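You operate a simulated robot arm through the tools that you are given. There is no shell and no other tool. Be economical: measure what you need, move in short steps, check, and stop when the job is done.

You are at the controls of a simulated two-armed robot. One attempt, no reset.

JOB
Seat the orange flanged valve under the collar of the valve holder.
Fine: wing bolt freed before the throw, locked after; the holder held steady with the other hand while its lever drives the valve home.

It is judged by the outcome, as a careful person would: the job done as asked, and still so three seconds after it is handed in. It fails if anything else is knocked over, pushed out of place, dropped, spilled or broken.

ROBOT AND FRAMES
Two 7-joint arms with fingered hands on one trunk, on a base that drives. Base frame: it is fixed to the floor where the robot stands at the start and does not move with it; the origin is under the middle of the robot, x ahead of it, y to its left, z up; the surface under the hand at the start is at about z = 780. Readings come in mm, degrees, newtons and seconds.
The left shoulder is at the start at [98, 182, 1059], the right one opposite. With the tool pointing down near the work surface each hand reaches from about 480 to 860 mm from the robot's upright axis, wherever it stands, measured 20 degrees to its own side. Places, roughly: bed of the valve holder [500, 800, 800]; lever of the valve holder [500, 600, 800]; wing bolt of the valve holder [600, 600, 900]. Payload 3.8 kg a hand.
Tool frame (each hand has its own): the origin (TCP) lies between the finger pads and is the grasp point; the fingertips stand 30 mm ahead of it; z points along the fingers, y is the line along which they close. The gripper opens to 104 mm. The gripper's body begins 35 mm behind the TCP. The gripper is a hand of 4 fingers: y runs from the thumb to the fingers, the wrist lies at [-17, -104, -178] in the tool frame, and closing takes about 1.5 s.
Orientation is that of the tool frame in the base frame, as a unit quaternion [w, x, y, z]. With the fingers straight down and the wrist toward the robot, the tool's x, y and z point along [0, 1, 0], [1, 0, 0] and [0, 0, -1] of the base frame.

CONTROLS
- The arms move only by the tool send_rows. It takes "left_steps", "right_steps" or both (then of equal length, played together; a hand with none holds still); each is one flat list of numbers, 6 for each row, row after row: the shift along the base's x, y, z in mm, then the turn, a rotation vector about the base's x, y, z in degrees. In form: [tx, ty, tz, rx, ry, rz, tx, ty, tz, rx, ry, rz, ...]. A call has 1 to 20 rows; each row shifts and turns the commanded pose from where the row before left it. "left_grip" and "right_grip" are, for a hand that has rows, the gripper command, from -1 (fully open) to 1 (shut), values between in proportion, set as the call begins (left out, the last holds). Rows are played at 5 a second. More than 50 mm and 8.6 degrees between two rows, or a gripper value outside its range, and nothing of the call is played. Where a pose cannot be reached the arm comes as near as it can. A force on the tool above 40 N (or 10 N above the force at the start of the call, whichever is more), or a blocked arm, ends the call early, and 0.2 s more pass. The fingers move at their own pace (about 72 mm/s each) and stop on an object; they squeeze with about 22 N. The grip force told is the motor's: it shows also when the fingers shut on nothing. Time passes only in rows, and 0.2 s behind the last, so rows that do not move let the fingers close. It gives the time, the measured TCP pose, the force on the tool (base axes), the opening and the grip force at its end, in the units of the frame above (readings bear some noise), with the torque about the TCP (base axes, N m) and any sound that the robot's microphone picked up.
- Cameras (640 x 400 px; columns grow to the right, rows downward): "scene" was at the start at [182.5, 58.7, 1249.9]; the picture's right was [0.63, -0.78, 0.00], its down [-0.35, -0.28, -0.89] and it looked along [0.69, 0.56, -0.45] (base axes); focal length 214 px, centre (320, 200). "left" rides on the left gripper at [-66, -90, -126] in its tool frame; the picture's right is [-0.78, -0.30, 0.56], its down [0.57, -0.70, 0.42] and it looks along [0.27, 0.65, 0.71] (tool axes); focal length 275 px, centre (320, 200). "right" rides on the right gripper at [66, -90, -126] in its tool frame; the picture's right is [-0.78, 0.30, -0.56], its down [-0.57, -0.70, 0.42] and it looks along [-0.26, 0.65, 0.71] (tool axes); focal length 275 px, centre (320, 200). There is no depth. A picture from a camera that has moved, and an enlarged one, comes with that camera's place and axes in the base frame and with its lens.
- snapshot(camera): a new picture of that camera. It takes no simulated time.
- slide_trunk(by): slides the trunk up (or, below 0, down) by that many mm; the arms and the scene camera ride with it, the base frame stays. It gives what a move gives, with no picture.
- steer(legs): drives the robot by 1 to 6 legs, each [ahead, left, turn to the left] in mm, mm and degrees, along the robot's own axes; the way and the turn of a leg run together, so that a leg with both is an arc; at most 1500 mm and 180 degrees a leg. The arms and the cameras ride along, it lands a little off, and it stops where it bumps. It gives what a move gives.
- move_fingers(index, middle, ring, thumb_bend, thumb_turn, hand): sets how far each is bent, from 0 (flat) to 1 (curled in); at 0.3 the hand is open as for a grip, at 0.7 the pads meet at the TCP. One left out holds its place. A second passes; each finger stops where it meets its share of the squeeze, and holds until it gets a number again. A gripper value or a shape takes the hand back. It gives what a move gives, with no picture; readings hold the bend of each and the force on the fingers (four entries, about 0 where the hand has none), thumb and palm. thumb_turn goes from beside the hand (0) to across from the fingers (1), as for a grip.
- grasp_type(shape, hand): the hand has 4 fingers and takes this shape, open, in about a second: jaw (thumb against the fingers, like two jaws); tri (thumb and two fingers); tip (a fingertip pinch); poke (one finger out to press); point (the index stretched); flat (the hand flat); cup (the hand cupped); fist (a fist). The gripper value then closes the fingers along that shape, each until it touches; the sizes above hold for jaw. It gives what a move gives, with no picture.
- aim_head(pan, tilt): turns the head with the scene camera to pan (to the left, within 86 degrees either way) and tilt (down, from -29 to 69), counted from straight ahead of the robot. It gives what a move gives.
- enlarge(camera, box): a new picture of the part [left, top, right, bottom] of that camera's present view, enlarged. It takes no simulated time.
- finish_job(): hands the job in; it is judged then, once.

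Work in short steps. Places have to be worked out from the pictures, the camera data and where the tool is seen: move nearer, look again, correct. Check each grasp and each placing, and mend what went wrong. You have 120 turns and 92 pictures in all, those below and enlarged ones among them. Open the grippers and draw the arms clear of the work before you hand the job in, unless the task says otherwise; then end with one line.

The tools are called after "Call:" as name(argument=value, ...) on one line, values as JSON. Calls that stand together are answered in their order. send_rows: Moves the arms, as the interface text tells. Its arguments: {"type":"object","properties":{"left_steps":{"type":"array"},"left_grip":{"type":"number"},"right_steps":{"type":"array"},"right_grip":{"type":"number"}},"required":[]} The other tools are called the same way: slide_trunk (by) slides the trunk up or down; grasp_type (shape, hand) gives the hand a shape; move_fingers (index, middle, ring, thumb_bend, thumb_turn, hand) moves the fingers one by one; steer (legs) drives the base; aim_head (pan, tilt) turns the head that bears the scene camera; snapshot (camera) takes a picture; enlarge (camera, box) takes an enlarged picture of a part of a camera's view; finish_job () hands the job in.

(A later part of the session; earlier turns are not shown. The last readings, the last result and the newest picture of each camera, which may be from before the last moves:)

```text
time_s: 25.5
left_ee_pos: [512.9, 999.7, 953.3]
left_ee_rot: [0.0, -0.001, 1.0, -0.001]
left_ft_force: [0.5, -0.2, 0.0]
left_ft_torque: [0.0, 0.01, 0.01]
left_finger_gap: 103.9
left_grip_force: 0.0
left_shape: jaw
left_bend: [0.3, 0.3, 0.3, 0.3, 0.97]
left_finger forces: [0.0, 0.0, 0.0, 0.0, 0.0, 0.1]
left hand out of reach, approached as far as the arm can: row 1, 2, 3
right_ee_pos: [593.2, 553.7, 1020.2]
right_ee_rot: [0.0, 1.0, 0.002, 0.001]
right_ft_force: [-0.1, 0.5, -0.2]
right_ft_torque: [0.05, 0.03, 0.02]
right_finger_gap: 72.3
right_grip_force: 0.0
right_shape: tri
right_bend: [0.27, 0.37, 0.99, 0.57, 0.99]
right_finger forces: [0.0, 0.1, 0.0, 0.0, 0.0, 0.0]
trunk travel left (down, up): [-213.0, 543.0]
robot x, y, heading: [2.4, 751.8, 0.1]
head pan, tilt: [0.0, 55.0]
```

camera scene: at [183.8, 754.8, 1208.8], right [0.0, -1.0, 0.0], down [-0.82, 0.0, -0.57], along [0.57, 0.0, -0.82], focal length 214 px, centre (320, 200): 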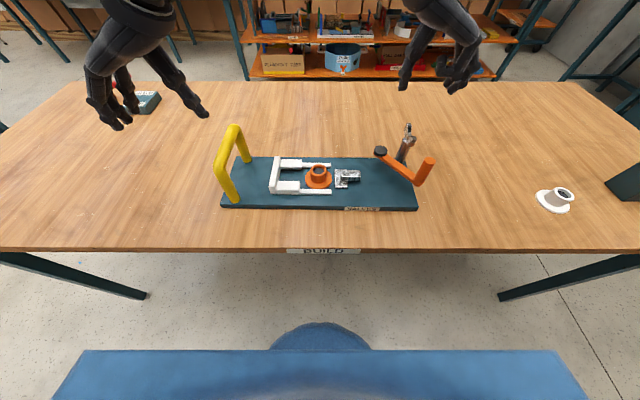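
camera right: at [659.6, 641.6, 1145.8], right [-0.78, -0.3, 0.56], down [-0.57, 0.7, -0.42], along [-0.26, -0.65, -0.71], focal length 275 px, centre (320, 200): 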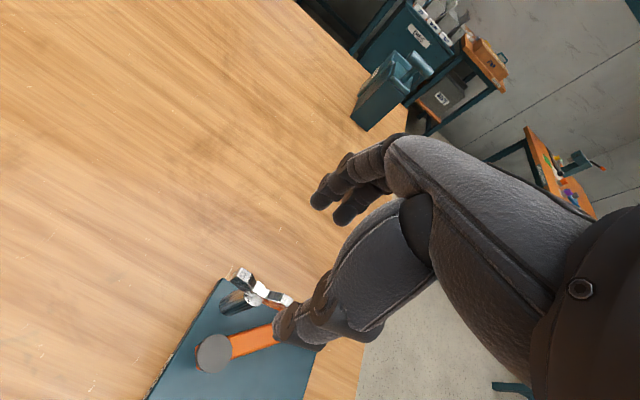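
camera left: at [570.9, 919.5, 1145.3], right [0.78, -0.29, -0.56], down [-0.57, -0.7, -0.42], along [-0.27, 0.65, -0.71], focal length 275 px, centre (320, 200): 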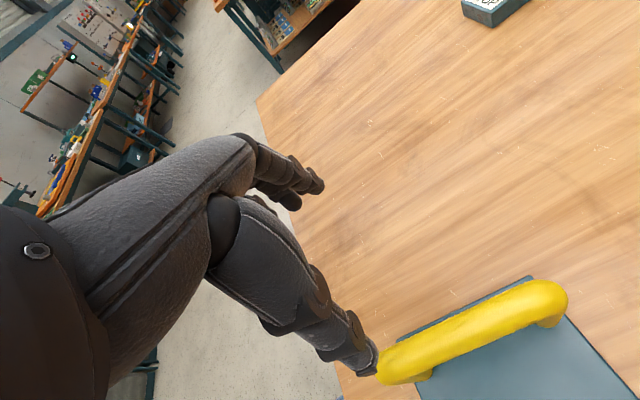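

The orientation limits reach at y≈1000 from here; shifting the robot 60 mm to the right puts both hands in easier range. Both are above the work, so that's safe (left tips ≈923 over bar top 897).

Call:
send_rows(left_steps=[0, 0, 25, 0, 0, 0])

Call:
steer(legs=[[0, -60, 0]])

Call:
snapshot(camera="left")

```text
time_s: 25.9
left_ee_pos: [510.9, 1002.5, 977.2]
left_ee_rot: [0.0, -0.001, 1.0, -0.002]
left_ft_force: [0.2, 0.8, 0.1]
left_ft_torque: [-0.02, 0.01, 0.0]
left_finger_gap: 103.5
left_grip_force: 0.0
left_shape: jaw
left_bend: [0.3, 0.3, 0.3, 0.3, 0.97]
left_finger forces: [0.0, 0.0, 0.1, 0.1, 0.0, 0.0]
left hand out of reach, approached as far as the arm can: row 1
right_ee_pos: [593.0, 553.6, 1021.7]
right_ee_rot: [-0.001, 1.0, 0.002, 0.001]
right_ft_force: [-1.1, -0.6, 0.1]
right_ft_torque: [0.04, 0.0, 0.03]
right_finger_gap: 72.6
right_grip_force: 0.0
right_shape: tri
right_bend: [0.27, 0.37, 0.99, 0.57, 0.99]
right_finger forces: [0.0, 0.0, 0.0, 0.0, 0.0, 0.0]
trunk travel left (down, up): [-213.0, 543.0]
robot x, y, heading: [2.7, 751.6, 0.1]
head pan, tilt: [0.0, 55.0]
```

```text
time_s: 26.9
left_ee_pos: [512.5, 940.8, 977.8]
left_ee_rot: [0.0, -0.001, 1.0, -0.001]
left_ft_force: [0.6, 1.0, -0.7]
left_ft_torque: [0.02, 0.01, 0.0]
left_finger_gap: 103.8
left_grip_force: 0.1
left_shape: jaw
left_bend: [0.3, 0.3, 0.3, 0.3, 0.97]
left_finger forces: [0.0, 0.0, 0.0, 0.1, 0.1, 0.0]
right_ee_pos: [593.7, 491.3, 1019.5]
right_ee_rot: [0.0, 1.0, 0.002, -0.001]
right_ft_force: [-0.3, -0.1, 0.1]
right_ft_torque: [0.01, 0.03, -0.01]
right_finger_gap: 72.7
right_grip_force: 0.0
right_shape: tri
right_bend: [0.27, 0.37, 0.99, 0.57, 0.99]
right_finger forces: [0.0, 0.1, 0.0, 0.0, 0.0, 0.0]
trunk travel left (down, up): [-213.0, 543.0]
robot x, y, heading: [-0.4, 691.1, 0.5]
head pan, tilt: [0.0, 55.0]
```

```text
61 pictures are left
camera left: at [580.2, 850.9, 1104.2], right [0.78, -0.3, -0.56], down [-0.57, -0.7, -0.42], along [-0.27, 0.65, -0.72], focal length 275 px, centre (320, 200)
```

left: 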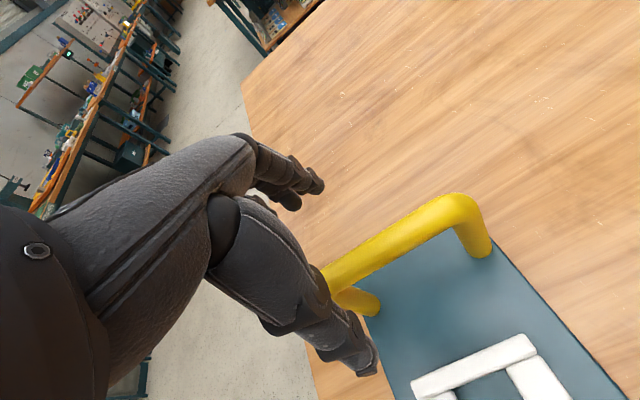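

Bar is at y≈954. Align the left hand over it and descend to TCP z≈890.

Call:
send_rows(left_steps=[9, 7, 0, 0, 0, 0, 9, 6.5, 0, 0, 0, 0, 0, 0, -25, 0, 0, 0, 0, 0, -25, 0, 0, 0, 0, 0, -20, 0, 0, 0, 0, 0, -15, 0, 0, 0, 0, 0, 0, 0, 0, 0])

Call:
snapshot(camera="left")

Call:
snapshot(camera="scene")

```text
time_s: 28.5
left_ee_pos: [529.9, 955.4, 892.3]
left_ee_rot: [0.0, -0.001, 1.0, -0.001]
left_ft_force: [-0.6, 1.0, 0.3]
left_ft_torque: [-0.01, 0.01, 0.0]
left_finger_gap: 103.7
left_grip_force: 0.1
left_shape: jaw
left_bend: [0.3, 0.3, 0.3, 0.3, 0.97]
left_finger forces: [0.0, 0.1, 0.0, 0.1, 0.0, 0.1]
right_ee_pos: [594.1, 492.6, 1021.2]
right_ee_rot: [0.0, 1.0, 0.002, -0.001]
right_ft_force: [0.5, -0.5, -0.3]
right_ft_torque: [-0.01, -0.01, -0.02]
right_finger_gap: 72.6
right_grip_force: 0.0
right_shape: tri
right_bend: [0.27, 0.37, 0.99, 0.57, 0.99]
right_finger forces: [0.0, 0.1, 0.0, 0.1, 0.0, 0.0]
trunk travel left (down, up): [-213.0, 543.0]
robot x, y, heading: [1.0, 690.4, 0.1]
head pan, tilt: [0.0, 55.0]
```

```text
60 pictures are left
camera left: at [597.4, 865.4, 1018.9], right [0.78, -0.3, -0.56], down [-0.57, -0.7, -0.42], along [-0.27, 0.65, -0.72], focal length 275 px, centre (320, 200)
```

left: 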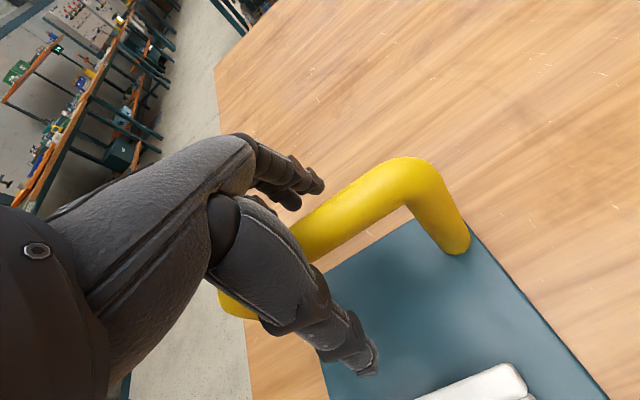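

```text
59 pictures are left
camera scene: at [183.3, 694.4, 1209.0], right [0.0, -1.0, 0.0], down [-0.82, 0.0, -0.57], along [0.57, 0.0, -0.82], focal length 214 px, centre (320, 200)
```

scene: 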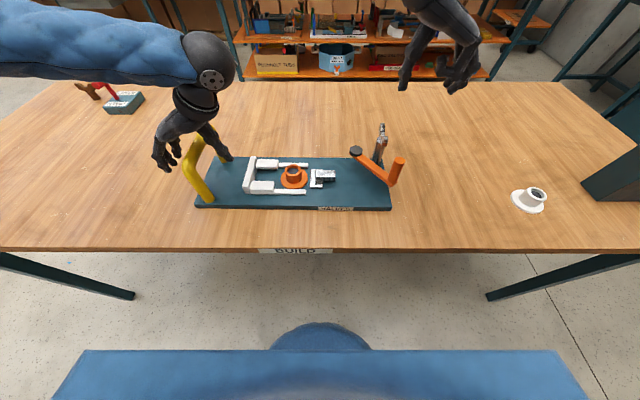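

Hand straddles the bar; close the left grip.

Call:
send_rows(left_steps=[0, 0, 0, 0, 0, 0, 0, 0, 0, 0, 0, 0, 0, 0, 0, 0, 0, 0, 0, 0, 0, 0, 0, 0, 0, 0, 0, 0, 0, 0, 0, 0, 0, 0, 0, 0, 0, 0, 0, 0, 0, 0, 0, 0, 0, 0, 0, 0], left_grip=1)

Call:
enlarge(camera="scene", box=[130, 90, 450, 230])

```text
time_s: 30.3
left_ee_pos: [530.4, 955.5, 891.8]
left_ee_rot: [-0.001, 0.0, 1.0, -0.001]
left_ft_force: [0.4, -1.3, 0.4]
left_ft_torque: [0.11, 0.02, 0.04]
left_finger_gap: 2.9
left_grip_force: 22.3
left_shape: jaw
left_bend: [0.7, 0.7, 0.7, 0.77, 1.0]
left_finger forces: [4.7, 0.0, 0.0, 0.1, 7.6, 0.0]
right_ee_pos: [595.4, 491.7, 1019.2]
right_ee_rot: [0.0, 1.0, 0.003, 0.001]
right_ft_force: [-0.6, -0.2, 0.2]
right_ft_torque: [0.0, 0.0, 0.0]
right_finger_gap: 72.5
right_grip_force: 0.0
right_shape: tri
right_bend: [0.27, 0.37, 0.99, 0.57, 0.99]
right_finger forces: [0.0, 0.0, 0.0, 0.0, 0.0, 0.0]
trunk travel left (down, up): [-213.0, 543.0]
robot x, y, heading: [1.4, 694.1, 0.1]
head pan, tilt: [0.0, 55.0]
```

```text
2.00 times, centred on (290, 160) of scene
camera zoom: at [183.8, 694.4, 1208.8], right [0.0, -1.0, 0.0], down [-0.82, 0.0, -0.57], along [0.57, 0.0, -0.82], focal length 429 px, centre (380, 280)
```

zoom: 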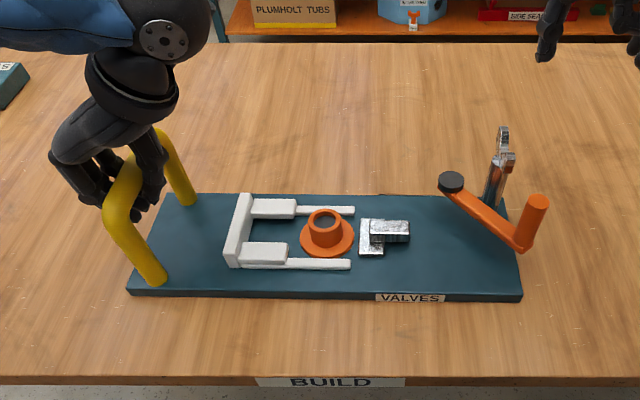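

Gap is nearly shut, so the fingers likely met just above or below the bar; I look closely.

Call:
enlarge(camera="scene", box=[140, 110, 260, 210])

Call:
enlarge(camera="left", box=[180, 120, 480, 390])

```text
4.00 times, centred on (200, 160) of scene
camera zoom: at [183.8, 694.4, 1208.8], right [0.0, -1.0, 0.0], down [-0.82, 0.0, -0.57], along [0.57, 0.0, -0.82], focal length 858 px, centre (800, 360)
```

zoom: 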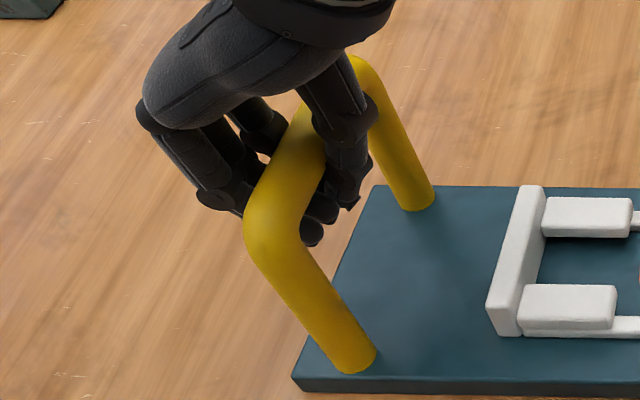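

```text
1.48 times, centred on (330, 255) of left
camera zoom: at [597.8, 865.3, 1018.5], right [0.78, -0.3, -0.56], down [-0.57, -0.7, -0.42], along [-0.27, 0.65, -0.72], focal length 408 px, centre (305, 118)
```

zoom: 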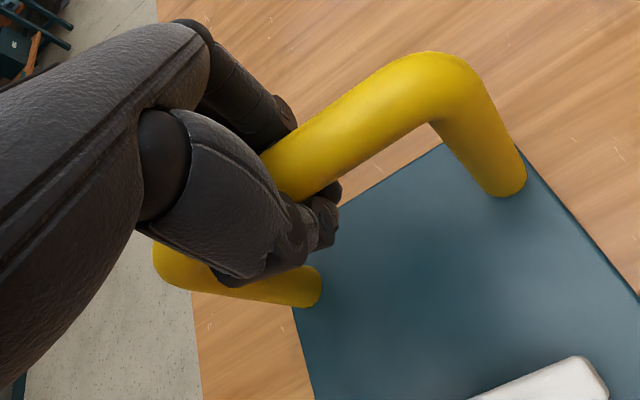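

It's a loose cage with tips under the bar. I'll reopen, raise 14 mm and reclose for a firm pinch.

Call:
send_rows(left_steps=[0, 0, 0, 0, 0, 0, 0, 0, 0, 0, 0, 0, 0, 0, 0, 0, 0, 0, 0, 0, 0, 0, 0, 0, 0, -1, 7, 0, 0, 0, 0, -1, 7, 0, 0, 0], left_grip=-0.6)

Call:
send_rows(left_steps=[0, 0, 0, 0, 0, 0, 0, 0, 0, 0, 0, 0, 0, 0, 0, 0, 0, 0, 0, 0, 0, 0, 0, 0, 0, 0, 0, 0, 0, 0, 0, 0, 0, 0, 0, 0, 0, 0, 0, 0, 0, 0, 0, 0, 0, 0, 0, 0], left_grip=1)

```text
time_s: 31.7
left_ee_pos: [530.1, 952.6, 907.3]
left_ee_rot: [0.0, 0.001, 1.0, -0.001]
left_ft_force: [-0.7, -0.3, 0.1]
left_ft_torque: [0.0, 0.01, 0.03]
left_finger_gap: 83.2
left_grip_force: 0.1
left_shape: jaw
left_bend: [0.27, 0.34, 0.31, 0.47, 0.98]
left_finger forces: [0.1, 0.0, 0.0, 0.0, 0.1, 0.1]
right_ee_pos: [594.1, 493.0, 1021.1]
right_ee_rot: [0.0, 1.0, 0.002, 0.0]
right_ft_force: [-0.6, 0.3, 0.4]
right_ft_torque: [0.01, 0.0, -0.06]
right_finger_gap: 72.2
right_grip_force: 0.0
right_shape: tri
right_bend: [0.27, 0.37, 0.99, 0.57, 0.99]
right_finger forces: [0.0, 0.0, 0.0, 0.0, 0.1, 0.1]
trunk travel left (down, up): [-213.0, 543.0]
robot x, y, heading: [-1.0, 694.3, 0.5]
head pan, tilt: [0.0, 55.0]
```

```text
time_s: 33.5
left_ee_pos: [529.4, 953.7, 906.3]
left_ee_rot: [-0.001, 0.001, 1.0, -0.001]
left_ft_force: [-0.2, -2.1, 0.2]
left_ft_torque: [0.02, -0.02, -0.08]
left_finger_gap: 9.1
left_grip_force: 21.9
left_shape: jaw
left_bend: [0.72, 0.71, 0.71, 0.76, 1.0]
left_finger forces: [9.5, 3.1, 1.9, 0.0, 18.1, 0.0]
right_ee_pos: [594.2, 492.0, 1019.4]
right_ee_rot: [0.0, 1.0, 0.001, 0.0]
right_ft_force: [-0.5, 0.2, 0.8]
right_ft_torque: [0.03, 0.01, 0.0]
right_finger_gap: 72.4
right_grip_force: 0.2
right_shape: tri
right_bend: [0.27, 0.37, 0.99, 0.57, 0.99]
right_finger forces: [0.1, 0.0, 0.1, 0.0, 0.0, 0.0]
trunk travel left (down, up): [-213.0, 543.0]
robot x, y, heading: [-1.3, 692.4, 0.1]
head pan, tilt: [0.0, 55.0]
```

Firm pinch now (thumb 18 N). Next the wing bolt: bring the right hand above it (y 553) and look.

Call:
send_rows(right_steps=[0, 20, 0, 0, 0, 0, 0, 21, -20, 0, 0, 0, 0, 20, -20, 0, 0, 0, 0, 0, 0, 0, 0, 0])

Call:
enlarge(camera="scene", box=[330, 90, 450, 220])

Call:
enlarge(camera="right", box=[180, 200, 400, 400])

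```text
time_s: 34.5
left_ee_pos: [530.5, 953.6, 906.6]
left_ee_rot: [0.0, -0.002, 1.0, -0.002]
left_ft_force: [-0.7, 0.0, 0.6]
left_ft_torque: [0.07, -0.02, -0.05]
left_finger_gap: 9.6
left_grip_force: 21.7
left_shape: jaw
left_bend: [0.72, 0.71, 0.71, 0.76, 1.0]
left_finger forces: [9.8, 3.1, 2.0, 0.1, 17.0, 0.0]
right_ee_pos: [595.9, 552.0, 980.7]
right_ee_rot: [0.0, 1.0, 0.002, 0.0]
right_ft_force: [0.2, -0.7, 0.0]
right_ft_torque: [0.0, -0.02, -0.04]
right_finger_gap: 72.5
right_grip_force: 0.2
right_shape: tri
right_bend: [0.27, 0.37, 0.99, 0.57, 0.99]
right_finger forces: [0.0, 0.0, 0.1, 0.1, 0.0, 0.1]
trunk travel left (down, up): [-213.0, 543.0]
robot x, y, heading: [-0.8, 694.5, 0.3]
head pan, tilt: [0.0, 55.0]
```

```text
3.08 times, centred on (390, 155) of scene
camera zoom: at [183.7, 694.6, 1208.9], right [0.0, -1.0, 0.0], down [-0.82, 0.0, -0.57], along [0.57, 0.0, -0.82], focal length 660 px, centre (105, 338)
```

zoom: 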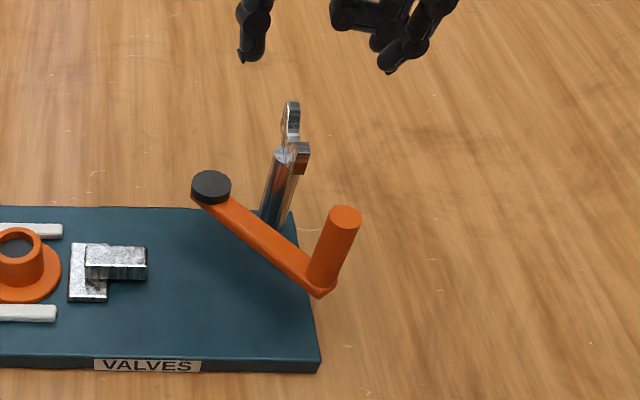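

```text
2.00 times, centred on (290, 300) of right
camera zoom: at [659.2, 640.6, 1105.8], right [-0.77, -0.3, 0.56], down [-0.58, 0.7, -0.42], along [-0.26, -0.65, -0.71], focal length 551 px, centre (380, 0)
```

zoom: 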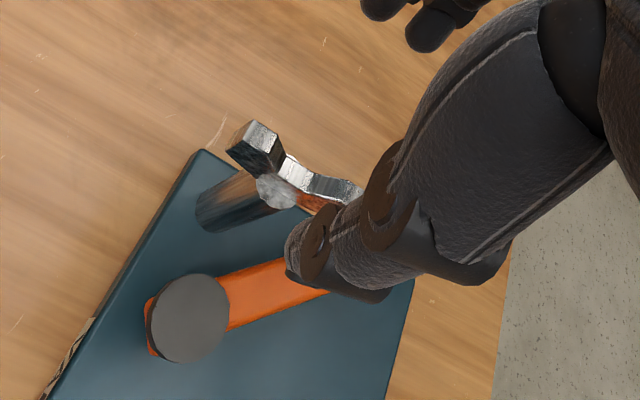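

Wing tips at about (611,553,901) and (563,553,902), so the bolt axis is near (588,553). A closer look at the wing's shape before gripping.

Call:
enlarge(camera="right", box=[240, 240, 340, 320])

Call:
enlarge(camera="scene", box=[360, 110, 420, 170])

```text
5.00 times, centred on (290, 280) of right
camera zoom: at [659.2, 640.6, 1105.8], right [-0.77, -0.3, 0.56], down [-0.58, 0.7, -0.42], along [-0.26, -0.65, -0.71], focal length 1376 px, centre (470, -200)
```

zoom: 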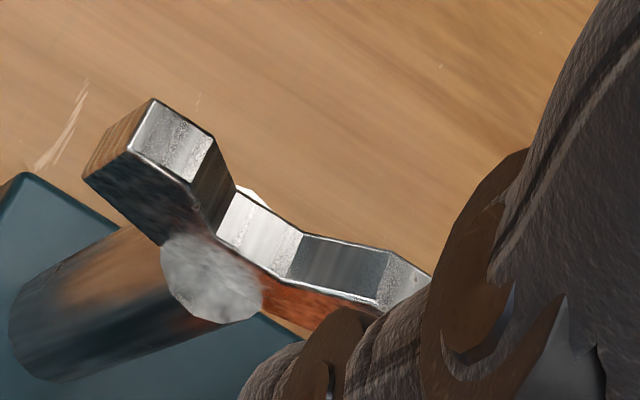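

```text
6.67 times, centred on (390, 140) of scene
camera zoom: at [183.7, 694.6, 1208.9], right [0.0, -1.0, 0.0], down [-0.82, 0.0, -0.57], along [0.57, 0.0, -0.82], focal length 1430 px, centre (-147, 600)
```

zoom: 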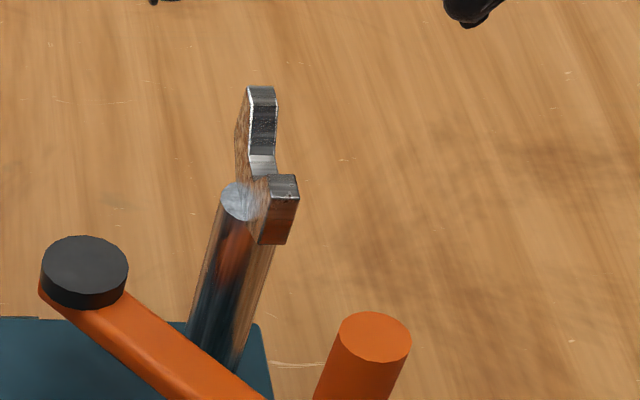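

Blade ≈10 mm thick, wings rising from z≈868 to 902. From the bar grasp, pads contact ~22 mm below TCP, so I go to TCP (588,553,902) to grip the blade above the post.

Call:
send_rows(right_steps=[-3.5, 0.5, -20, 0, 0, 0, -3.5, 0.5, -25, 0, 0, 0, 0, 0, -20, 0, 0, 0, 0, 0, -13, 0, 0, 0, 0, 0, 0, 0, 0, 0])

Call:
enlarge(camera="scene", box=[350, 90, 450, 190])

Call:
enlarge(camera="right", box=[200, 150, 440, 390])

```text
time_s: 35.7
left_ee_pos: [532.2, 953.3, 906.4]
left_ee_rot: [0.0, -0.001, 1.0, -0.002]
left_ft_force: [0.2, 0.4, 0.7]
left_ft_torque: [0.06, -0.07, -0.04]
left_finger_gap: 9.3
left_grip_force: 22.5
left_shape: jaw
left_bend: [0.72, 0.71, 0.71, 0.76, 1.0]
left_finger forces: [9.9, 3.1, 2.1, 0.0, 16.7, 0.0]
right_ee_pos: [587.7, 554.6, 902.0]
right_ee_rot: [0.0, 1.0, 0.002, 0.0]
right_ft_force: [1.0, 0.4, 0.6]
right_ft_torque: [0.01, 0.0, -0.03]
right_finger_gap: 72.4
right_grip_force: 0.1
right_shape: tri
right_bend: [0.27, 0.37, 0.99, 0.57, 0.99]
right_finger forces: [0.1, 0.1, 0.2, 0.0, 0.0, 0.1]
trunk travel left (down, up): [-213.0, 543.0]
robot x, y, heading: [-1.3, 695.1, 0.1]
head pan, tilt: [0.0, 55.0]
```

```text
4.00 times, centred on (400, 140) of scene
camera zoom: at [183.8, 694.7, 1208.9], right [0.0, -1.0, 0.0], down [-0.82, 0.0, -0.57], along [0.57, 0.0, -0.82], focal length 858 px, centre (0, 440)
```

zoom: 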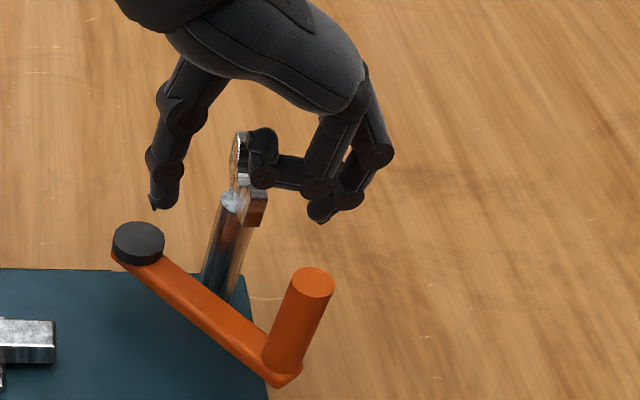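

```text
1.67 times, centred on (320, 270) of right
camera zoom: at [652.8, 643.0, 1027.9], right [-0.77, -0.3, 0.56], down [-0.58, 0.7, -0.42], along [-0.26, -0.65, -0.71], focal length 459 px, centre (320, 83)
```

zoom: 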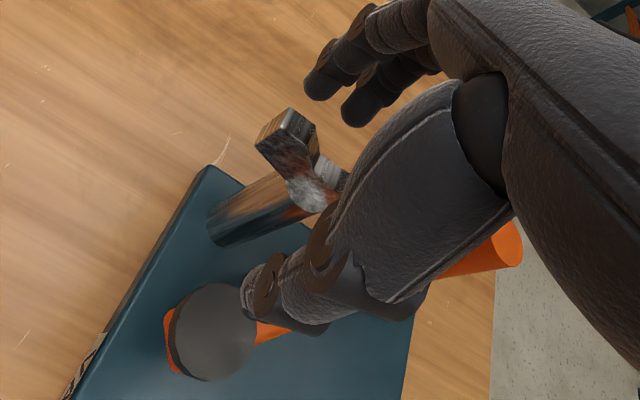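

The curled ring finger in "tri" would bump the near wing. Rise, switch to jaw (all three fingers on the blade), and come back down.

Call:
send_rows(right_steps=[0, 0, 30, 0, 0, 0, 0, 0, 30, 0, 0, 0])

Call:
grasp_type(hand="right", shape="jaw")

Call:
send_rows(right_steps=[0, 0, -20, 0, 0, 0, 0, 0, -20, 0, 0, 0, 0, 0, -20, 0, 0, 0, 0, 0, 0, 0, 0, 0], right_grip=-0.3)

Call:
enlarge(camera="scene", box=[350, 90, 450, 190])

```text
time_s: 36.3
left_ee_pos: [530.2, 954.5, 907.7]
left_ee_rot: [0.001, 0.001, 1.0, -0.002]
left_ft_force: [-0.9, 1.1, 0.7]
left_ft_torque: [0.02, -0.08, -0.06]
left_finger_gap: 9.1
left_grip_force: 22.1
left_shape: jaw
left_bend: [0.73, 0.71, 0.71, 0.76, 1.0]
left_finger forces: [10.0, 3.0, 2.1, 0.0, 16.6, 0.1]
right_ee_pos: [588.1, 553.2, 962.1]
right_ee_rot: [0.0, 1.0, 0.002, -0.001]
right_ft_force: [-0.8, -0.2, 0.2]
right_ft_torque: [0.03, 0.02, 0.01]
right_finger_gap: 72.6
right_grip_force: 0.1
right_shape: tri
right_bend: [0.27, 0.37, 0.99, 0.57, 0.99]
right_finger forces: [0.1, 0.0, 0.0, 0.0, 0.0, 0.0]
trunk travel left (down, up): [-213.0, 543.0]
robot x, y, heading: [-0.4, 693.1, 0.2]
head pan, tilt: [0.0, 55.0]
```

```text
time_s: 37.2
left_ee_pos: [531.6, 952.6, 907.0]
left_ee_rot: [0.0, 0.0, 1.0, -0.002]
left_ft_force: [0.3, 0.3, -0.2]
left_ft_torque: [0.04, -0.03, -0.05]
left_finger_gap: 9.2
left_grip_force: 22.2
left_shape: jaw
left_bend: [0.73, 0.71, 0.71, 0.76, 1.0]
left_finger forces: [9.8, 3.0, 2.1, 0.0, 16.8, 0.1]
right_ee_pos: [589.2, 553.6, 961.8]
right_ee_rot: [0.0, 1.0, 0.002, 0.0]
right_ft_force: [-0.8, 0.8, 0.5]
right_ft_torque: [0.0, 0.03, -0.02]
right_finger_gap: 103.7
right_grip_force: 0.0
right_shape: jaw
right_bend: [0.3, 0.3, 0.3, 0.3, 0.97]
right_finger forces: [0.0, 0.0, 0.0, 0.0, 0.1, 0.1]
trunk travel left (down, up): [-213.0, 543.0]
robot x, y, heading: [-1.2, 693.8, 0.3]
head pan, tilt: [0.0, 55.0]
```

```text
time_s: 38.2
left_ee_pos: [530.3, 953.4, 905.6]
left_ee_rot: [0.001, 0.0, 1.0, -0.002]
left_ft_force: [-1.1, -0.3, -0.4]
left_ft_torque: [0.06, -0.01, 0.0]
left_finger_gap: 9.4
left_grip_force: 22.2
left_shape: jaw
left_bend: [0.73, 0.71, 0.68, 0.76, 1.0]
left_finger forces: [9.9, 2.9, 2.1, 0.0, 16.6, 0.1]
right_ee_pos: [588.3, 555.6, 903.2]
right_ee_rot: [0.0, 1.0, 0.001, 0.0]
right_ft_force: [-0.7, -0.3, 0.2]
right_ft_torque: [0.03, 0.01, -0.02]
right_finger_gap: 68.0
right_grip_force: 0.2
right_shape: jaw
right_bend: [0.73, 0.39, 0.35, 0.6, 0.99]
right_finger forces: [0.1, 0.1, 0.0, 0.0, 0.1, 0.1]
trunk travel left (down, up): [-213.0, 543.0]
robot x, y, heading: [-5.2, 693.2, -0.2]
head pan, tilt: [0.0, 55.0]
```

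```text
4.00 times, centred on (400, 140) of scene
camera zoom: at [183.8, 694.6, 1208.9], right [0.0, -1.0, 0.0], down [-0.82, 0.0, -0.57], along [0.57, 0.0, -0.82], focal length 858 px, centre (0, 440)
```

zoom: 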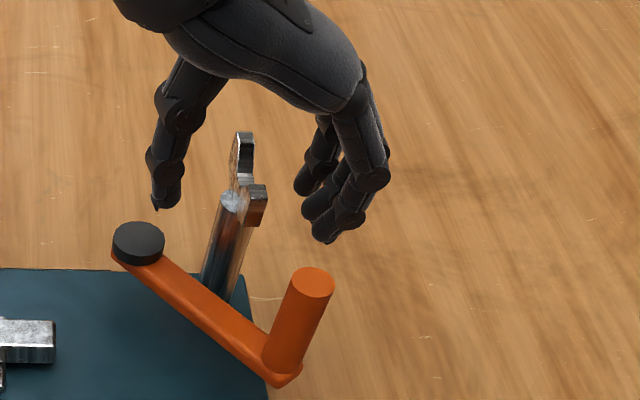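

Fingers straddle the blade. Close on it.

Call:
send_rows(right_steps=[0, 0, 0, 0, 0, 0, 0, 0, 0, 0, 0, 0, 0, 0, 0, 0, 0, 0, 0, 0, 0, 0, 0, 0, 0, 0, 0, 0, 0, 0, 0, 0, 0, 0, 0, 0], right_grip=1)

Call:
enlarge(camera="scene", box=[350, 90, 450, 190])

Call:
enlarge(camera="right", box=[220, 150, 400, 330])

```text
time_s: 39.6
left_ee_pos: [530.6, 954.2, 906.8]
left_ee_rot: [0.0, 0.0, 1.0, -0.002]
left_ft_force: [0.5, -1.3, 0.4]
left_ft_torque: [0.06, -0.04, -0.03]
left_finger_gap: 9.7
left_grip_force: 21.7
left_shape: jaw
left_bend: [0.73, 0.71, 0.68, 0.76, 1.0]
left_finger forces: [9.6, 2.9, 2.1, 0.1, 17.1, 0.0]
right_ee_pos: [587.6, 554.5, 903.0]
right_ee_rot: [0.001, 1.0, 0.002, 0.0]
right_ft_force: [1.6, 0.4, 4.4]
right_ft_torque: [0.08, -0.05, 0.06]
right_finger_gap: 15.0
right_grip_force: 22.6
right_shape: jaw
right_bend: [0.72, 0.61, 0.66, 0.74, 1.0]
right_finger forces: [8.9, 5.7, 2.4, 0.0, 17.9, 0.0]
trunk travel left (down, up): [-213.0, 543.0]
robot x, y, heading: [-3.8, 691.5, 0.4]
head pan, tilt: [0.0, 55.0]
```

```text
4.00 times, centred on (400, 140) of scene
camera zoom: at [183.8, 694.7, 1208.9], right [0.0, -1.0, 0.0], down [-0.82, 0.0, -0.57], along [0.57, 0.0, -0.82], focal length 858 px, centre (0, 440)
```

zoom: 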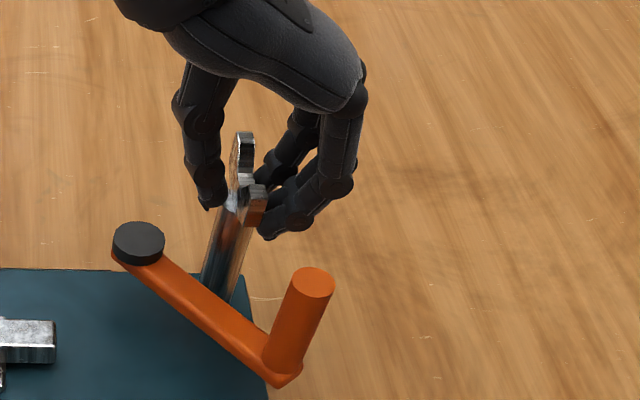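

```text
2.22 times, centred on (310, 240) of right
camera zoom: at [653.3, 644.2, 1028.1], right [-0.78, -0.3, 0.56], down [-0.57, 0.7, -0.42], along [-0.26, -0.65, -0.71], focal length 612 px, centre (342, 111)
```

zoom: 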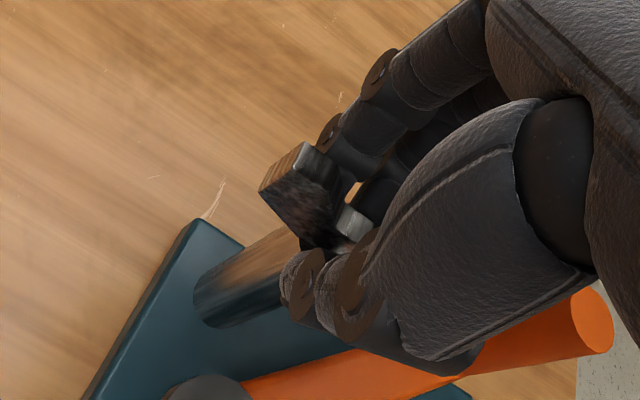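

All three fingers and thumb bear on the blade. Try turning counter-clockwise (+z) 24° first and read the torque.

Call:
send_rows(right_steps=[0, 0, 0, 0, 0, 8, 0, 0, 0, 0, 0, 8, 0, 0, 0, 0, 0, 8, 0, 0, 0, 0, 0, 0])

Call:
enlarge(camera="scene", box=[350, 90, 450, 190])

```text
time_s: 40.6
left_ee_pos: [530.4, 954.0, 906.9]
left_ee_rot: [0.0, 0.0, 1.0, -0.002]
left_ft_force: [0.6, -2.7, 0.1]
left_ft_torque: [0.01, -0.06, -0.07]
left_finger_gap: 9.4
left_grip_force: 22.4
left_shape: jaw
left_bend: [0.73, 0.71, 0.68, 0.76, 1.0]
left_finger forces: [8.9, 2.7, 2.0, 0.0, 18.2, 0.1]
right_ee_pos: [587.4, 554.9, 903.8]
right_ee_rot: [-0.001, 0.977, 0.212, -0.001]
right_ft_force: [0.3, 5.3, 5.8]
right_ft_torque: [0.19, -0.06, -0.01]
right_finger_gap: 14.7
right_grip_force: 21.7
right_shape: jaw
right_bend: [0.72, 0.62, 0.69, 0.74, 1.0]
right_finger forces: [9.0, 5.1, 1.4, 0.1, 21.0, 0.1]
trunk travel left (down, up): [-213.0, 543.0]
robot x, y, heading: [0.4, 693.7, 0.1]
head pan, tilt: [0.0, 55.0]
```

```text
4.00 times, centred on (400, 140) of scene
camera zoom: at [183.5, 694.9, 1208.9], right [0.0, -1.0, 0.0], down [-0.82, 0.0, -0.57], along [0.57, 0.0, -0.82], focal length 858 px, centre (0, 440)
```

zoom: 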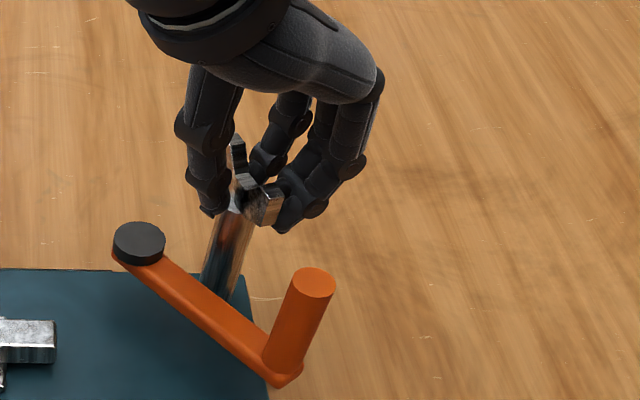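

The wing turns with the hand, with little resistance. Continue to ~90°.

Call:
send_rows(right_steps=[0, 0, 0, 0, 0, 8.25, 0, 0, 0, 0, 0, 8.25, 0, 0, 0, 0, 0, 8.25, 0, 0, 0, 0, 0, 8.25, 0, 0, 0, 0, 0, 0])

Call:
send_rows(right_steps=[0, 0, 0, 0, 0, 8.25, 0, 0, 0, 0, 0, 8.25, 0, 0, 0, 0, 0, 8.25, 0, 0, 0, 0, 0, 8.25, 0, 0, 0, 0, 0, 0])

Call:
enlarge(camera="scene", box=[350, 90, 450, 190])

```text
time_s: 41.8
left_ee_pos: [530.2, 953.7, 907.2]
left_ee_rot: [0.0, 0.0, 1.0, -0.003]
left_ft_force: [0.4, -7.5, -0.8]
left_ft_torque: [-0.01, -0.05, -0.05]
left_finger_gap: 9.3
left_grip_force: 22.1
left_shape: jaw
left_bend: [0.73, 0.71, 0.68, 0.76, 1.0]
left_finger forces: [8.1, 2.7, 1.8, 0.1, 19.9, 0.0]
right_ee_pos: [587.4, 554.1, 901.6]
right_ee_rot: [0.0, 0.877, 0.48, 0.001]
right_ft_force: [-4.4, 9.2, 8.0]
right_ft_torque: [0.28, 0.16, -0.02]
right_finger_gap: 14.6
right_grip_force: 21.3
right_shape: jaw
right_bend: [0.72, 0.62, 0.7, 0.74, 1.0]
right_finger forces: [9.4, 4.3, 0.5, 0.0, 23.8, 0.0]
trunk travel left (down, up): [-213.0, 543.0]
robot x, y, heading: [1.7, 695.4, 0.4]
head pan, tilt: [0.0, 55.0]
```

```text
time_s: 43.0
left_ee_pos: [530.1, 954.1, 906.8]
left_ee_rot: [0.001, 0.0, 1.0, -0.003]
left_ft_force: [0.7, -8.5, -0.1]
left_ft_torque: [-0.04, -0.04, -0.03]
left_finger_gap: 9.7
left_grip_force: 21.8
left_shape: jaw
left_bend: [0.73, 0.71, 0.69, 0.76, 1.0]
left_finger forces: [7.9, 2.5, 1.9, 0.0, 20.3, 0.1]
right_ee_pos: [586.2, 555.2, 902.2]
right_ee_rot: [0.0, 0.705, 0.709, 0.0]
right_ft_force: [-5.3, 8.9, 10.4]
right_ft_torque: [0.32, 0.21, -0.03]
right_finger_gap: 14.6
right_grip_force: 21.8
right_shape: jaw
right_bend: [0.72, 0.63, 0.71, 0.75, 0.99]
right_finger forces: [12.2, 3.7, 0.2, 0.0, 22.1, 0.0]
trunk travel left (down, up): [-213.0, 543.0]
robot x, y, heading: [1.0, 689.3, 0.3]
head pan, tilt: [0.0, 55.0]
```

```text
4.00 times, centred on (400, 140) of scene
camera zoom: at [182.5, 694.9, 1209.1], right [0.0, -1.0, 0.0], down [-0.82, 0.0, -0.57], along [0.57, 0.0, -0.82], focal length 858 px, centre (0, 440)
```

zoom: 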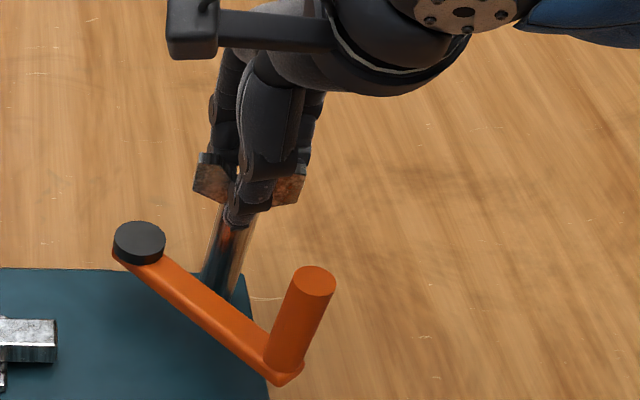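

Turned 90° with no stop felt. Continue a bit more, relieving upward force, to see if there's an end stop.

Call:
send_rows(right_steps=[0, 0, 1, 0, 0, 8, 0, 0, 1, 0, 0, 8, 0, 0, 0, 0, 0, 8, 0, 0, 0, 0, 0, 0])

Call:
enlarge(camera="scene", box=[350, 90, 450, 190])

```text
time_s: 44.0
left_ee_pos: [529.7, 954.1, 907.3]
left_ee_rot: [0.0, -0.001, 1.0, -0.001]
left_ft_force: [-1.1, -1.3, -0.1]
left_ft_torque: [0.01, -0.03, -0.06]
left_finger_gap: 9.6
left_grip_force: 22.3
left_shape: jaw
left_bend: [0.73, 0.71, 0.69, 0.76, 1.0]
left_finger forces: [9.9, 3.2, 2.3, 0.0, 16.8, 0.0]
right_ee_pos: [586.7, 552.8, 905.4]
right_ee_rot: [0.0, 0.544, 0.839, -0.001]
right_ft_force: [-0.3, -4.4, 10.7]
right_ft_torque: [-0.15, 0.23, -0.29]
right_finger_gap: 13.9
right_grip_force: 22.5
right_shape: jaw
right_bend: [0.72, 0.64, 0.71, 0.77, 0.99]
right_finger forces: [12.8, 7.4, 0.0, 0.0, 34.3, 0.0]
trunk travel left (down, up): [-213.0, 543.0]
robot x, y, heading: [2.4, 690.8, 0.3]
head pan, tilt: [0.0, 55.0]
```

```text
4.00 times, centred on (400, 140) of scene
camera zoom: at [183.0, 694.2, 1209.1], right [0.0, -1.0, 0.0], down [-0.82, 0.0, -0.57], along [0.57, 0.0, -0.82], focal length 858 px, centre (0, 440)
```

zoom: 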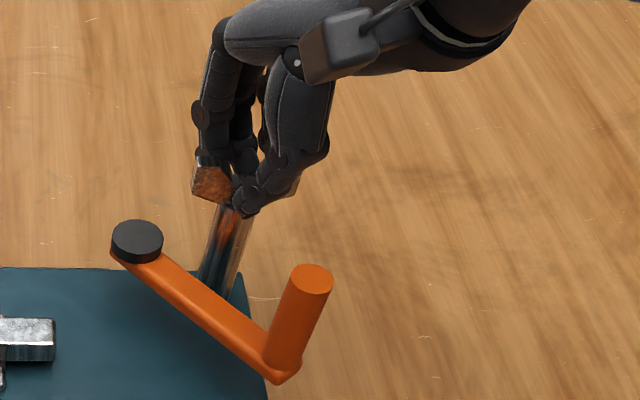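

Resistance jumped (torque −0.29) — the end stop is near 90°, so it's freed. Rotate back the overshoot, release and rise.

Call:
send_rows(right_steps=[0, 0, 0, 0, 0, -8, 0, 0, 0, 0, 0, -8, 0, 0, 0, 0, 0, 0])

Call:
send_rows(right_steps=[0, 0, 0, 0, 0, 0, 0, 0, 0, 0, 0, 0, 0, 0, 0, 0, 0, 0, 0, 0, 0, 0, 0, 0, 0, 0, 15, 0, 0, 0, 0, 0, 25, 0, 0, 0, 0, 0, 30, 0, 0, 0, 0, 0, 30, 0, 0, 0], right_grip=-0.5)

Call:
snapshot(camera="scene")

Call:
enlarge(camera="scene", box=[230, 110, 430, 220])

```text
time_s: 44.8
left_ee_pos: [530.5, 954.0, 907.1]
left_ee_rot: [0.0, -0.001, 1.0, -0.002]
left_ft_force: [0.4, -1.8, -0.2]
left_ft_torque: [0.02, -0.07, -0.07]
left_finger_gap: 9.5
left_grip_force: 21.8
left_shape: jaw
left_bend: [0.73, 0.71, 0.69, 0.76, 1.0]
left_finger forces: [9.6, 2.7, 2.1, 0.1, 17.0, 0.1]
right_ee_pos: [585.8, 554.2, 905.2]
right_ee_rot: [-0.001, 0.655, 0.756, 0.0]
right_ft_force: [-0.3, -0.5, 8.4]
right_ft_torque: [-0.05, 0.08, -0.01]
right_finger_gap: 13.8
right_grip_force: 21.9
right_shape: jaw
right_bend: [0.72, 0.62, 0.71, 0.77, 1.0]
right_finger forces: [10.7, 5.1, 1.2, 0.1, 23.7, 0.0]
trunk travel left (down, up): [-213.0, 543.0]
robot x, y, heading: [-3.1, 689.8, 0.1]
head pan, tilt: [0.0, 55.0]
```

```text
time_s: 46.6
left_ee_pos: [530.7, 953.2, 906.5]
left_ee_rot: [0.0, 0.001, 1.0, -0.002]
left_ft_force: [0.3, 0.7, -0.7]
left_ft_torque: [0.06, -0.02, -0.04]
left_finger_gap: 9.6
left_grip_force: 22.1
left_shape: jaw
left_bend: [0.73, 0.71, 0.69, 0.77, 1.0]
left_finger forces: [10.2, 2.6, 2.3, 0.0, 16.4, 0.0]
right_ee_pos: [588.6, 553.9, 1006.4]
right_ee_rot: [0.0, 0.654, 0.757, 0.0]
right_ft_force: [0.4, -0.5, -0.6]
right_ft_torque: [0.02, 0.01, -0.06]
right_finger_gap: 77.7
right_grip_force: 0.0
right_shape: jaw
right_bend: [0.27, 0.36, 0.33, 0.52, 0.98]
right_finger forces: [0.0, 0.1, 0.0, 0.0, 0.0, 0.1]
trunk travel left (down, up): [-213.0, 543.0]
robot x, y, heading: [-2.2, 693.1, 0.2]
head pan, tilt: [0.0, 55.0]
```

```text
43 pictures are left
camera scene: at [183.7, 694.7, 1208.9], right [0.0, -1.0, 0.0], down [-0.82, 0.0, -0.57], along [0.57, 0.0, -0.82], focal length 214 px, centre (320, 200)
```

scene: 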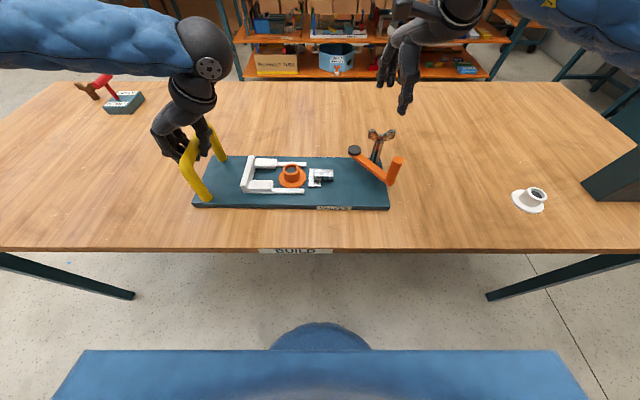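

```text
3.20 times, centred on (330, 165) of scene
camera zoom: at [183.7, 694.7, 1208.9], right [0.0, -1.0, 0.0], down [-0.82, 0.0, -0.57], along [0.57, 0.0, -0.82], focal length 686 px, centre (288, 312)
```

zoom: 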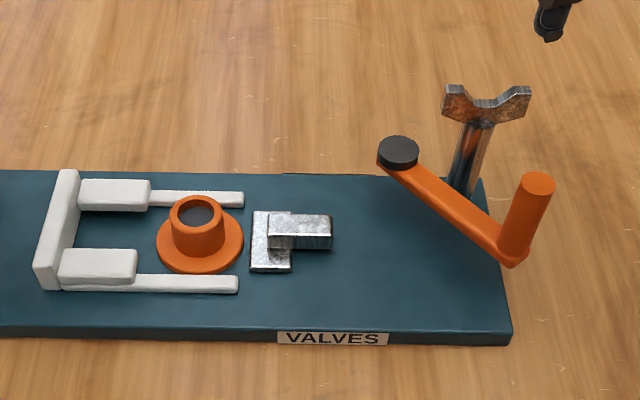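

Bolt freed (wings now along y). Next the lever: move the right hand over the handle (~(498,537), top z≈898), turned to −45° so the fingers sit behind the push.

Call:
send_rows(right_steps=[-13, -2.5, 0, 0, 0, -7.6, -13, -2.5, 0, 0, 0, -7.6, -13, -2.5, 0, 0, 0, -7.6, -13, -2.5, 0, 0, 0, -7.6, -13, -2.5, 0, 0, 0, -7.6, -13, -2.5, 0, 0, 0, -7.6, -13, -2.5, 0, 0, 0, -7.6, 0, 0, -30, 0, 0, 0, 0, 0, 0, 0, 0, 0], right_grip=-0.4)

Call:
enlarge(camera="scene", box=[330, 90, 450, 220])

Call:
snapshot(camera="right")

```text
time_s: 48.6
left_ee_pos: [529.9, 953.6, 906.3]
left_ee_rot: [0.0, 0.0, 1.0, -0.002]
left_ft_force: [-0.6, 1.1, -5.4]
left_ft_torque: [0.01, -0.06, -0.01]
left_finger_gap: 9.5
left_grip_force: 22.0
left_shape: jaw
left_bend: [0.73, 0.71, 0.69, 0.77, 1.0]
left_finger forces: [10.3, 2.6, 2.3, 0.1, 16.3, 0.0]
right_ee_pos: [496.4, 537.2, 975.1]
right_ee_rot: [0.0, 0.924, 0.383, 0.001]
right_ft_force: [-0.3, 0.2, 0.2]
right_ft_torque: [0.01, -0.01, 0.02]
right_finger_gap: 73.1
right_grip_force: 0.1
right_shape: jaw
right_bend: [0.27, 0.37, 0.34, 0.56, 0.99]
right_finger forces: [0.0, 0.0, 0.0, 0.0, 0.0, 0.0]
trunk travel left (down, up): [-213.0, 543.0]
robot x, y, heading: [1.8, 691.6, 0.1]
head pan, tilt: [0.0, 55.0]
```

```text
3.08 times, centred on (390, 155) of scene
camera zoom: at [183.5, 694.5, 1209.0], right [0.0, -1.0, 0.0], down [-0.82, 0.0, -0.57], along [0.57, 0.0, -0.82], focal length 660 px, centre (105, 338)
```

zoom: 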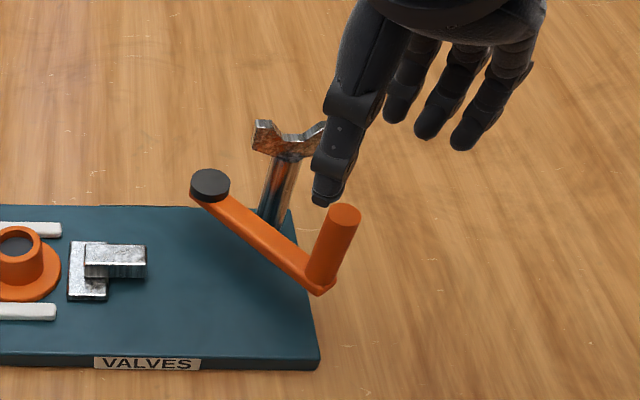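

```text
40 pictures are left
camera right: at [479.4, 646.1, 1100.8], right [-0.34, -0.76, 0.56], down [-0.9, 0.09, -0.42], along [0.27, -0.65, -0.71], focal length 275 px, centre (320, 200)
```

right: 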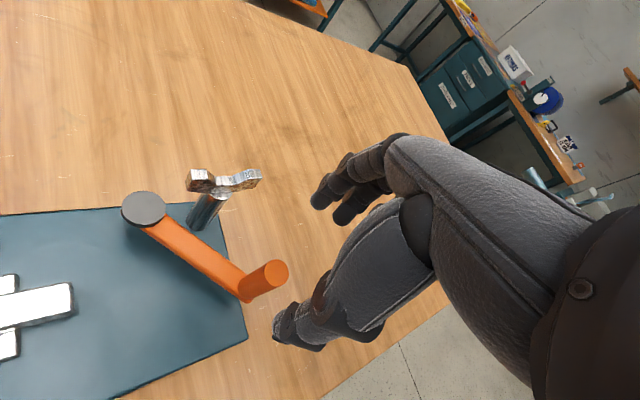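

Handle top is at ≈(500,538) from both views. Descend around it and close.

Call:
send_rows(right_steps=[2, 0.5, -25, 0, 0, 0, 0, 0, -20, 0, 0, 0, 0, 0, -18, 0, 0, 0, 0, 0, -10, 0, 0, 0, 0, 0, 0, 0, 0, 0])

Call:
enlarge(camera="scene", box=[350, 90, 450, 220])

```text
time_s: 49.8
left_ee_pos: [531.0, 954.7, 906.5]
left_ee_rot: [0.0, 0.0, 1.0, -0.002]
left_ft_force: [0.0, -0.9, -5.4]
left_ft_torque: [0.01, -0.08, -0.03]
left_finger_gap: 9.7
left_grip_force: 22.3
left_shape: jaw
left_bend: [0.73, 0.71, 0.69, 0.77, 1.0]
left_finger forces: [10.1, 2.5, 2.3, 0.0, 16.2, 0.1]
right_ee_pos: [500.3, 538.1, 902.9]
right_ee_rot: [-0.001, 0.924, 0.382, 0.0]
right_ft_force: [0.2, 0.2, 0.7]
right_ft_torque: [-0.01, 0.02, 0.0]
right_finger_gap: 73.1
right_grip_force: 0.1
right_shape: jaw
right_bend: [0.27, 0.37, 0.34, 0.56, 0.99]
right_finger forces: [0.0, 0.1, 0.0, 0.0, 0.0, 0.0]
trunk travel left (down, up): [-213.0, 543.0]
robot x, y, heading: [-1.3, 695.3, 0.2]
head pan, tilt: [0.0, 55.0]
```

```text
3.08 times, centred on (400, 155) of scene
camera zoom: at [183.8, 694.6, 1208.9], right [0.0, -1.0, 0.0], down [-0.82, 0.0, -0.57], along [0.57, 0.0, -0.82], focal length 660 px, centre (74, 338)
```

zoom: 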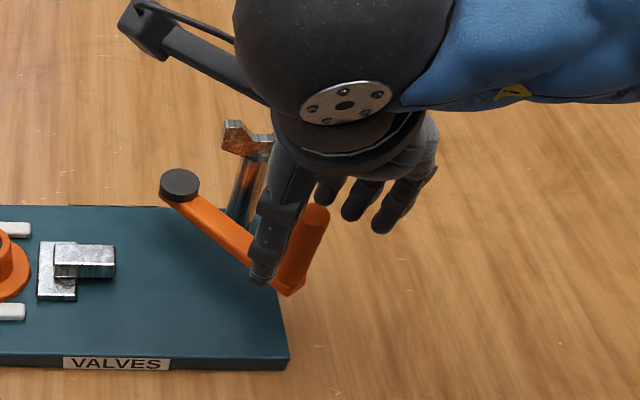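

Call:
send_rows(right_steps=[0, 0, -5, 0, 0, 0, 0, 0, 0, 0, 0, 0, 0, 0, 0, 0, 0, 0, 0, 0, 0, 0, 0, 0, 0, 0, 0, 0, 0, 0, 0, 0, 0, 0, 0, 0, 0, 0, 0, 0, 0, 0], right_grip=1)

```text
time_s: 51.4
left_ee_pos: [530.0, 953.1, 907.0]
left_ee_rot: [0.0, 0.0, 1.0, -0.002]
left_ft_force: [-1.1, -2.2, -5.2]
left_ft_torque: [0.02, -0.03, -0.04]
left_finger_gap: 9.6
left_grip_force: 22.5
left_shape: jaw
left_bend: [0.73, 0.71, 0.69, 0.77, 1.0]
left_finger forces: [9.2, 2.3, 2.2, 0.0, 17.0, 0.0]
right_ee_pos: [498.4, 538.5, 896.9]
right_ee_rot: [-0.001, 0.924, 0.383, 0.0]
right_ft_force: [0.0, 3.6, 0.1]
right_ft_torque: [0.05, -0.02, 0.03]
right_finger_gap: 13.9
right_grip_force: 22.3
right_shape: jaw
right_bend: [0.72, 0.63, 0.69, 0.74, 1.0]
right_finger forces: [11.2, 5.8, 0.0, 0.0, 19.2, 0.0]
trunk travel left (down, up): [-213.0, 543.0]
robot x, y, heading: [1.7, 691.3, 0.3]
head pan, tilt: [0.0, 55.0]
```

Handle gripped. Swing it along its arc (pivot ≈(593,609), R≈118) in small steps, watching forces; first 24°.

Call:
send_rows(right_steps=[-4.6, 6.8, 0, 0, 0, 0, -4.3, 7, 0, 0, 0, 0, -3.7, 7.4, 0, 0, 0, 0, -3.3, 7.5, 0, 0, 0, 0, -2.6, 7.8, 0, 0, 0, 0, -2.2, 7.9, 0, 0, 0, 0, 0, 0, 0, 0, 0, 0])

Call:
enlarge(camera="scene", box=[230, 100, 450, 230])

```text
time_s: 53.0
left_ee_pos: [530.5, 953.7, 906.9]
left_ee_rot: [0.0, 0.0, 1.0, -0.003]
left_ft_force: [0.4, 9.0, -5.2]
left_ft_torque: [0.08, -0.09, -0.02]
left_finger_gap: 9.1
left_grip_force: 22.1
left_shape: jaw
left_bend: [0.73, 0.71, 0.67, 0.78, 1.0]
left_finger forces: [12.9, 3.6, 2.8, 0.1, 15.0, 0.1]
right_ee_pos: [478.5, 583.5, 896.7]
right_ee_rot: [-0.001, 0.924, 0.383, 0.001]
right_ft_force: [-4.2, -5.6, 5.4]
right_ft_torque: [-0.22, 0.0, -0.25]
right_finger_gap: 14.2
right_grip_force: 21.9
right_shape: jaw
right_bend: [0.72, 0.63, 0.69, 0.76, 0.98]
right_finger forces: [13.4, 16.5, 0.0, 0.1, 22.1, 0.0]
trunk travel left (down, up): [-213.0, 543.0]
robot x, y, heading: [2.6, 693.0, 0.0]
head pan, tilt: [0.0, 55.0]
```

```text
2.91 times, centred on (340, 165) of scene
camera zoom: at [183.1, 695.1, 1209.0], right [0.0, -1.0, 0.0], down [-0.82, 0.0, -0.57], along [0.57, 0.0, -0.82], focal length 624 px, centre (262, 302)
```

zoom: 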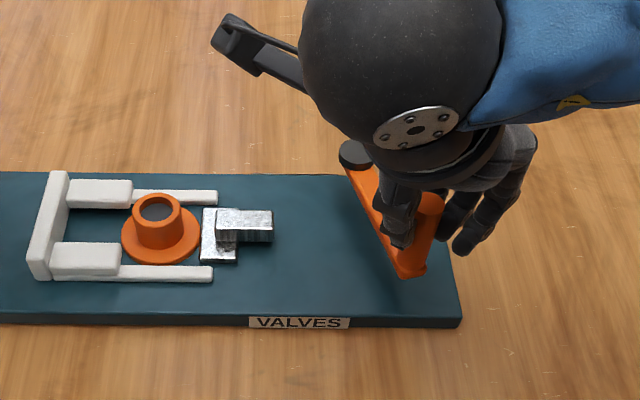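

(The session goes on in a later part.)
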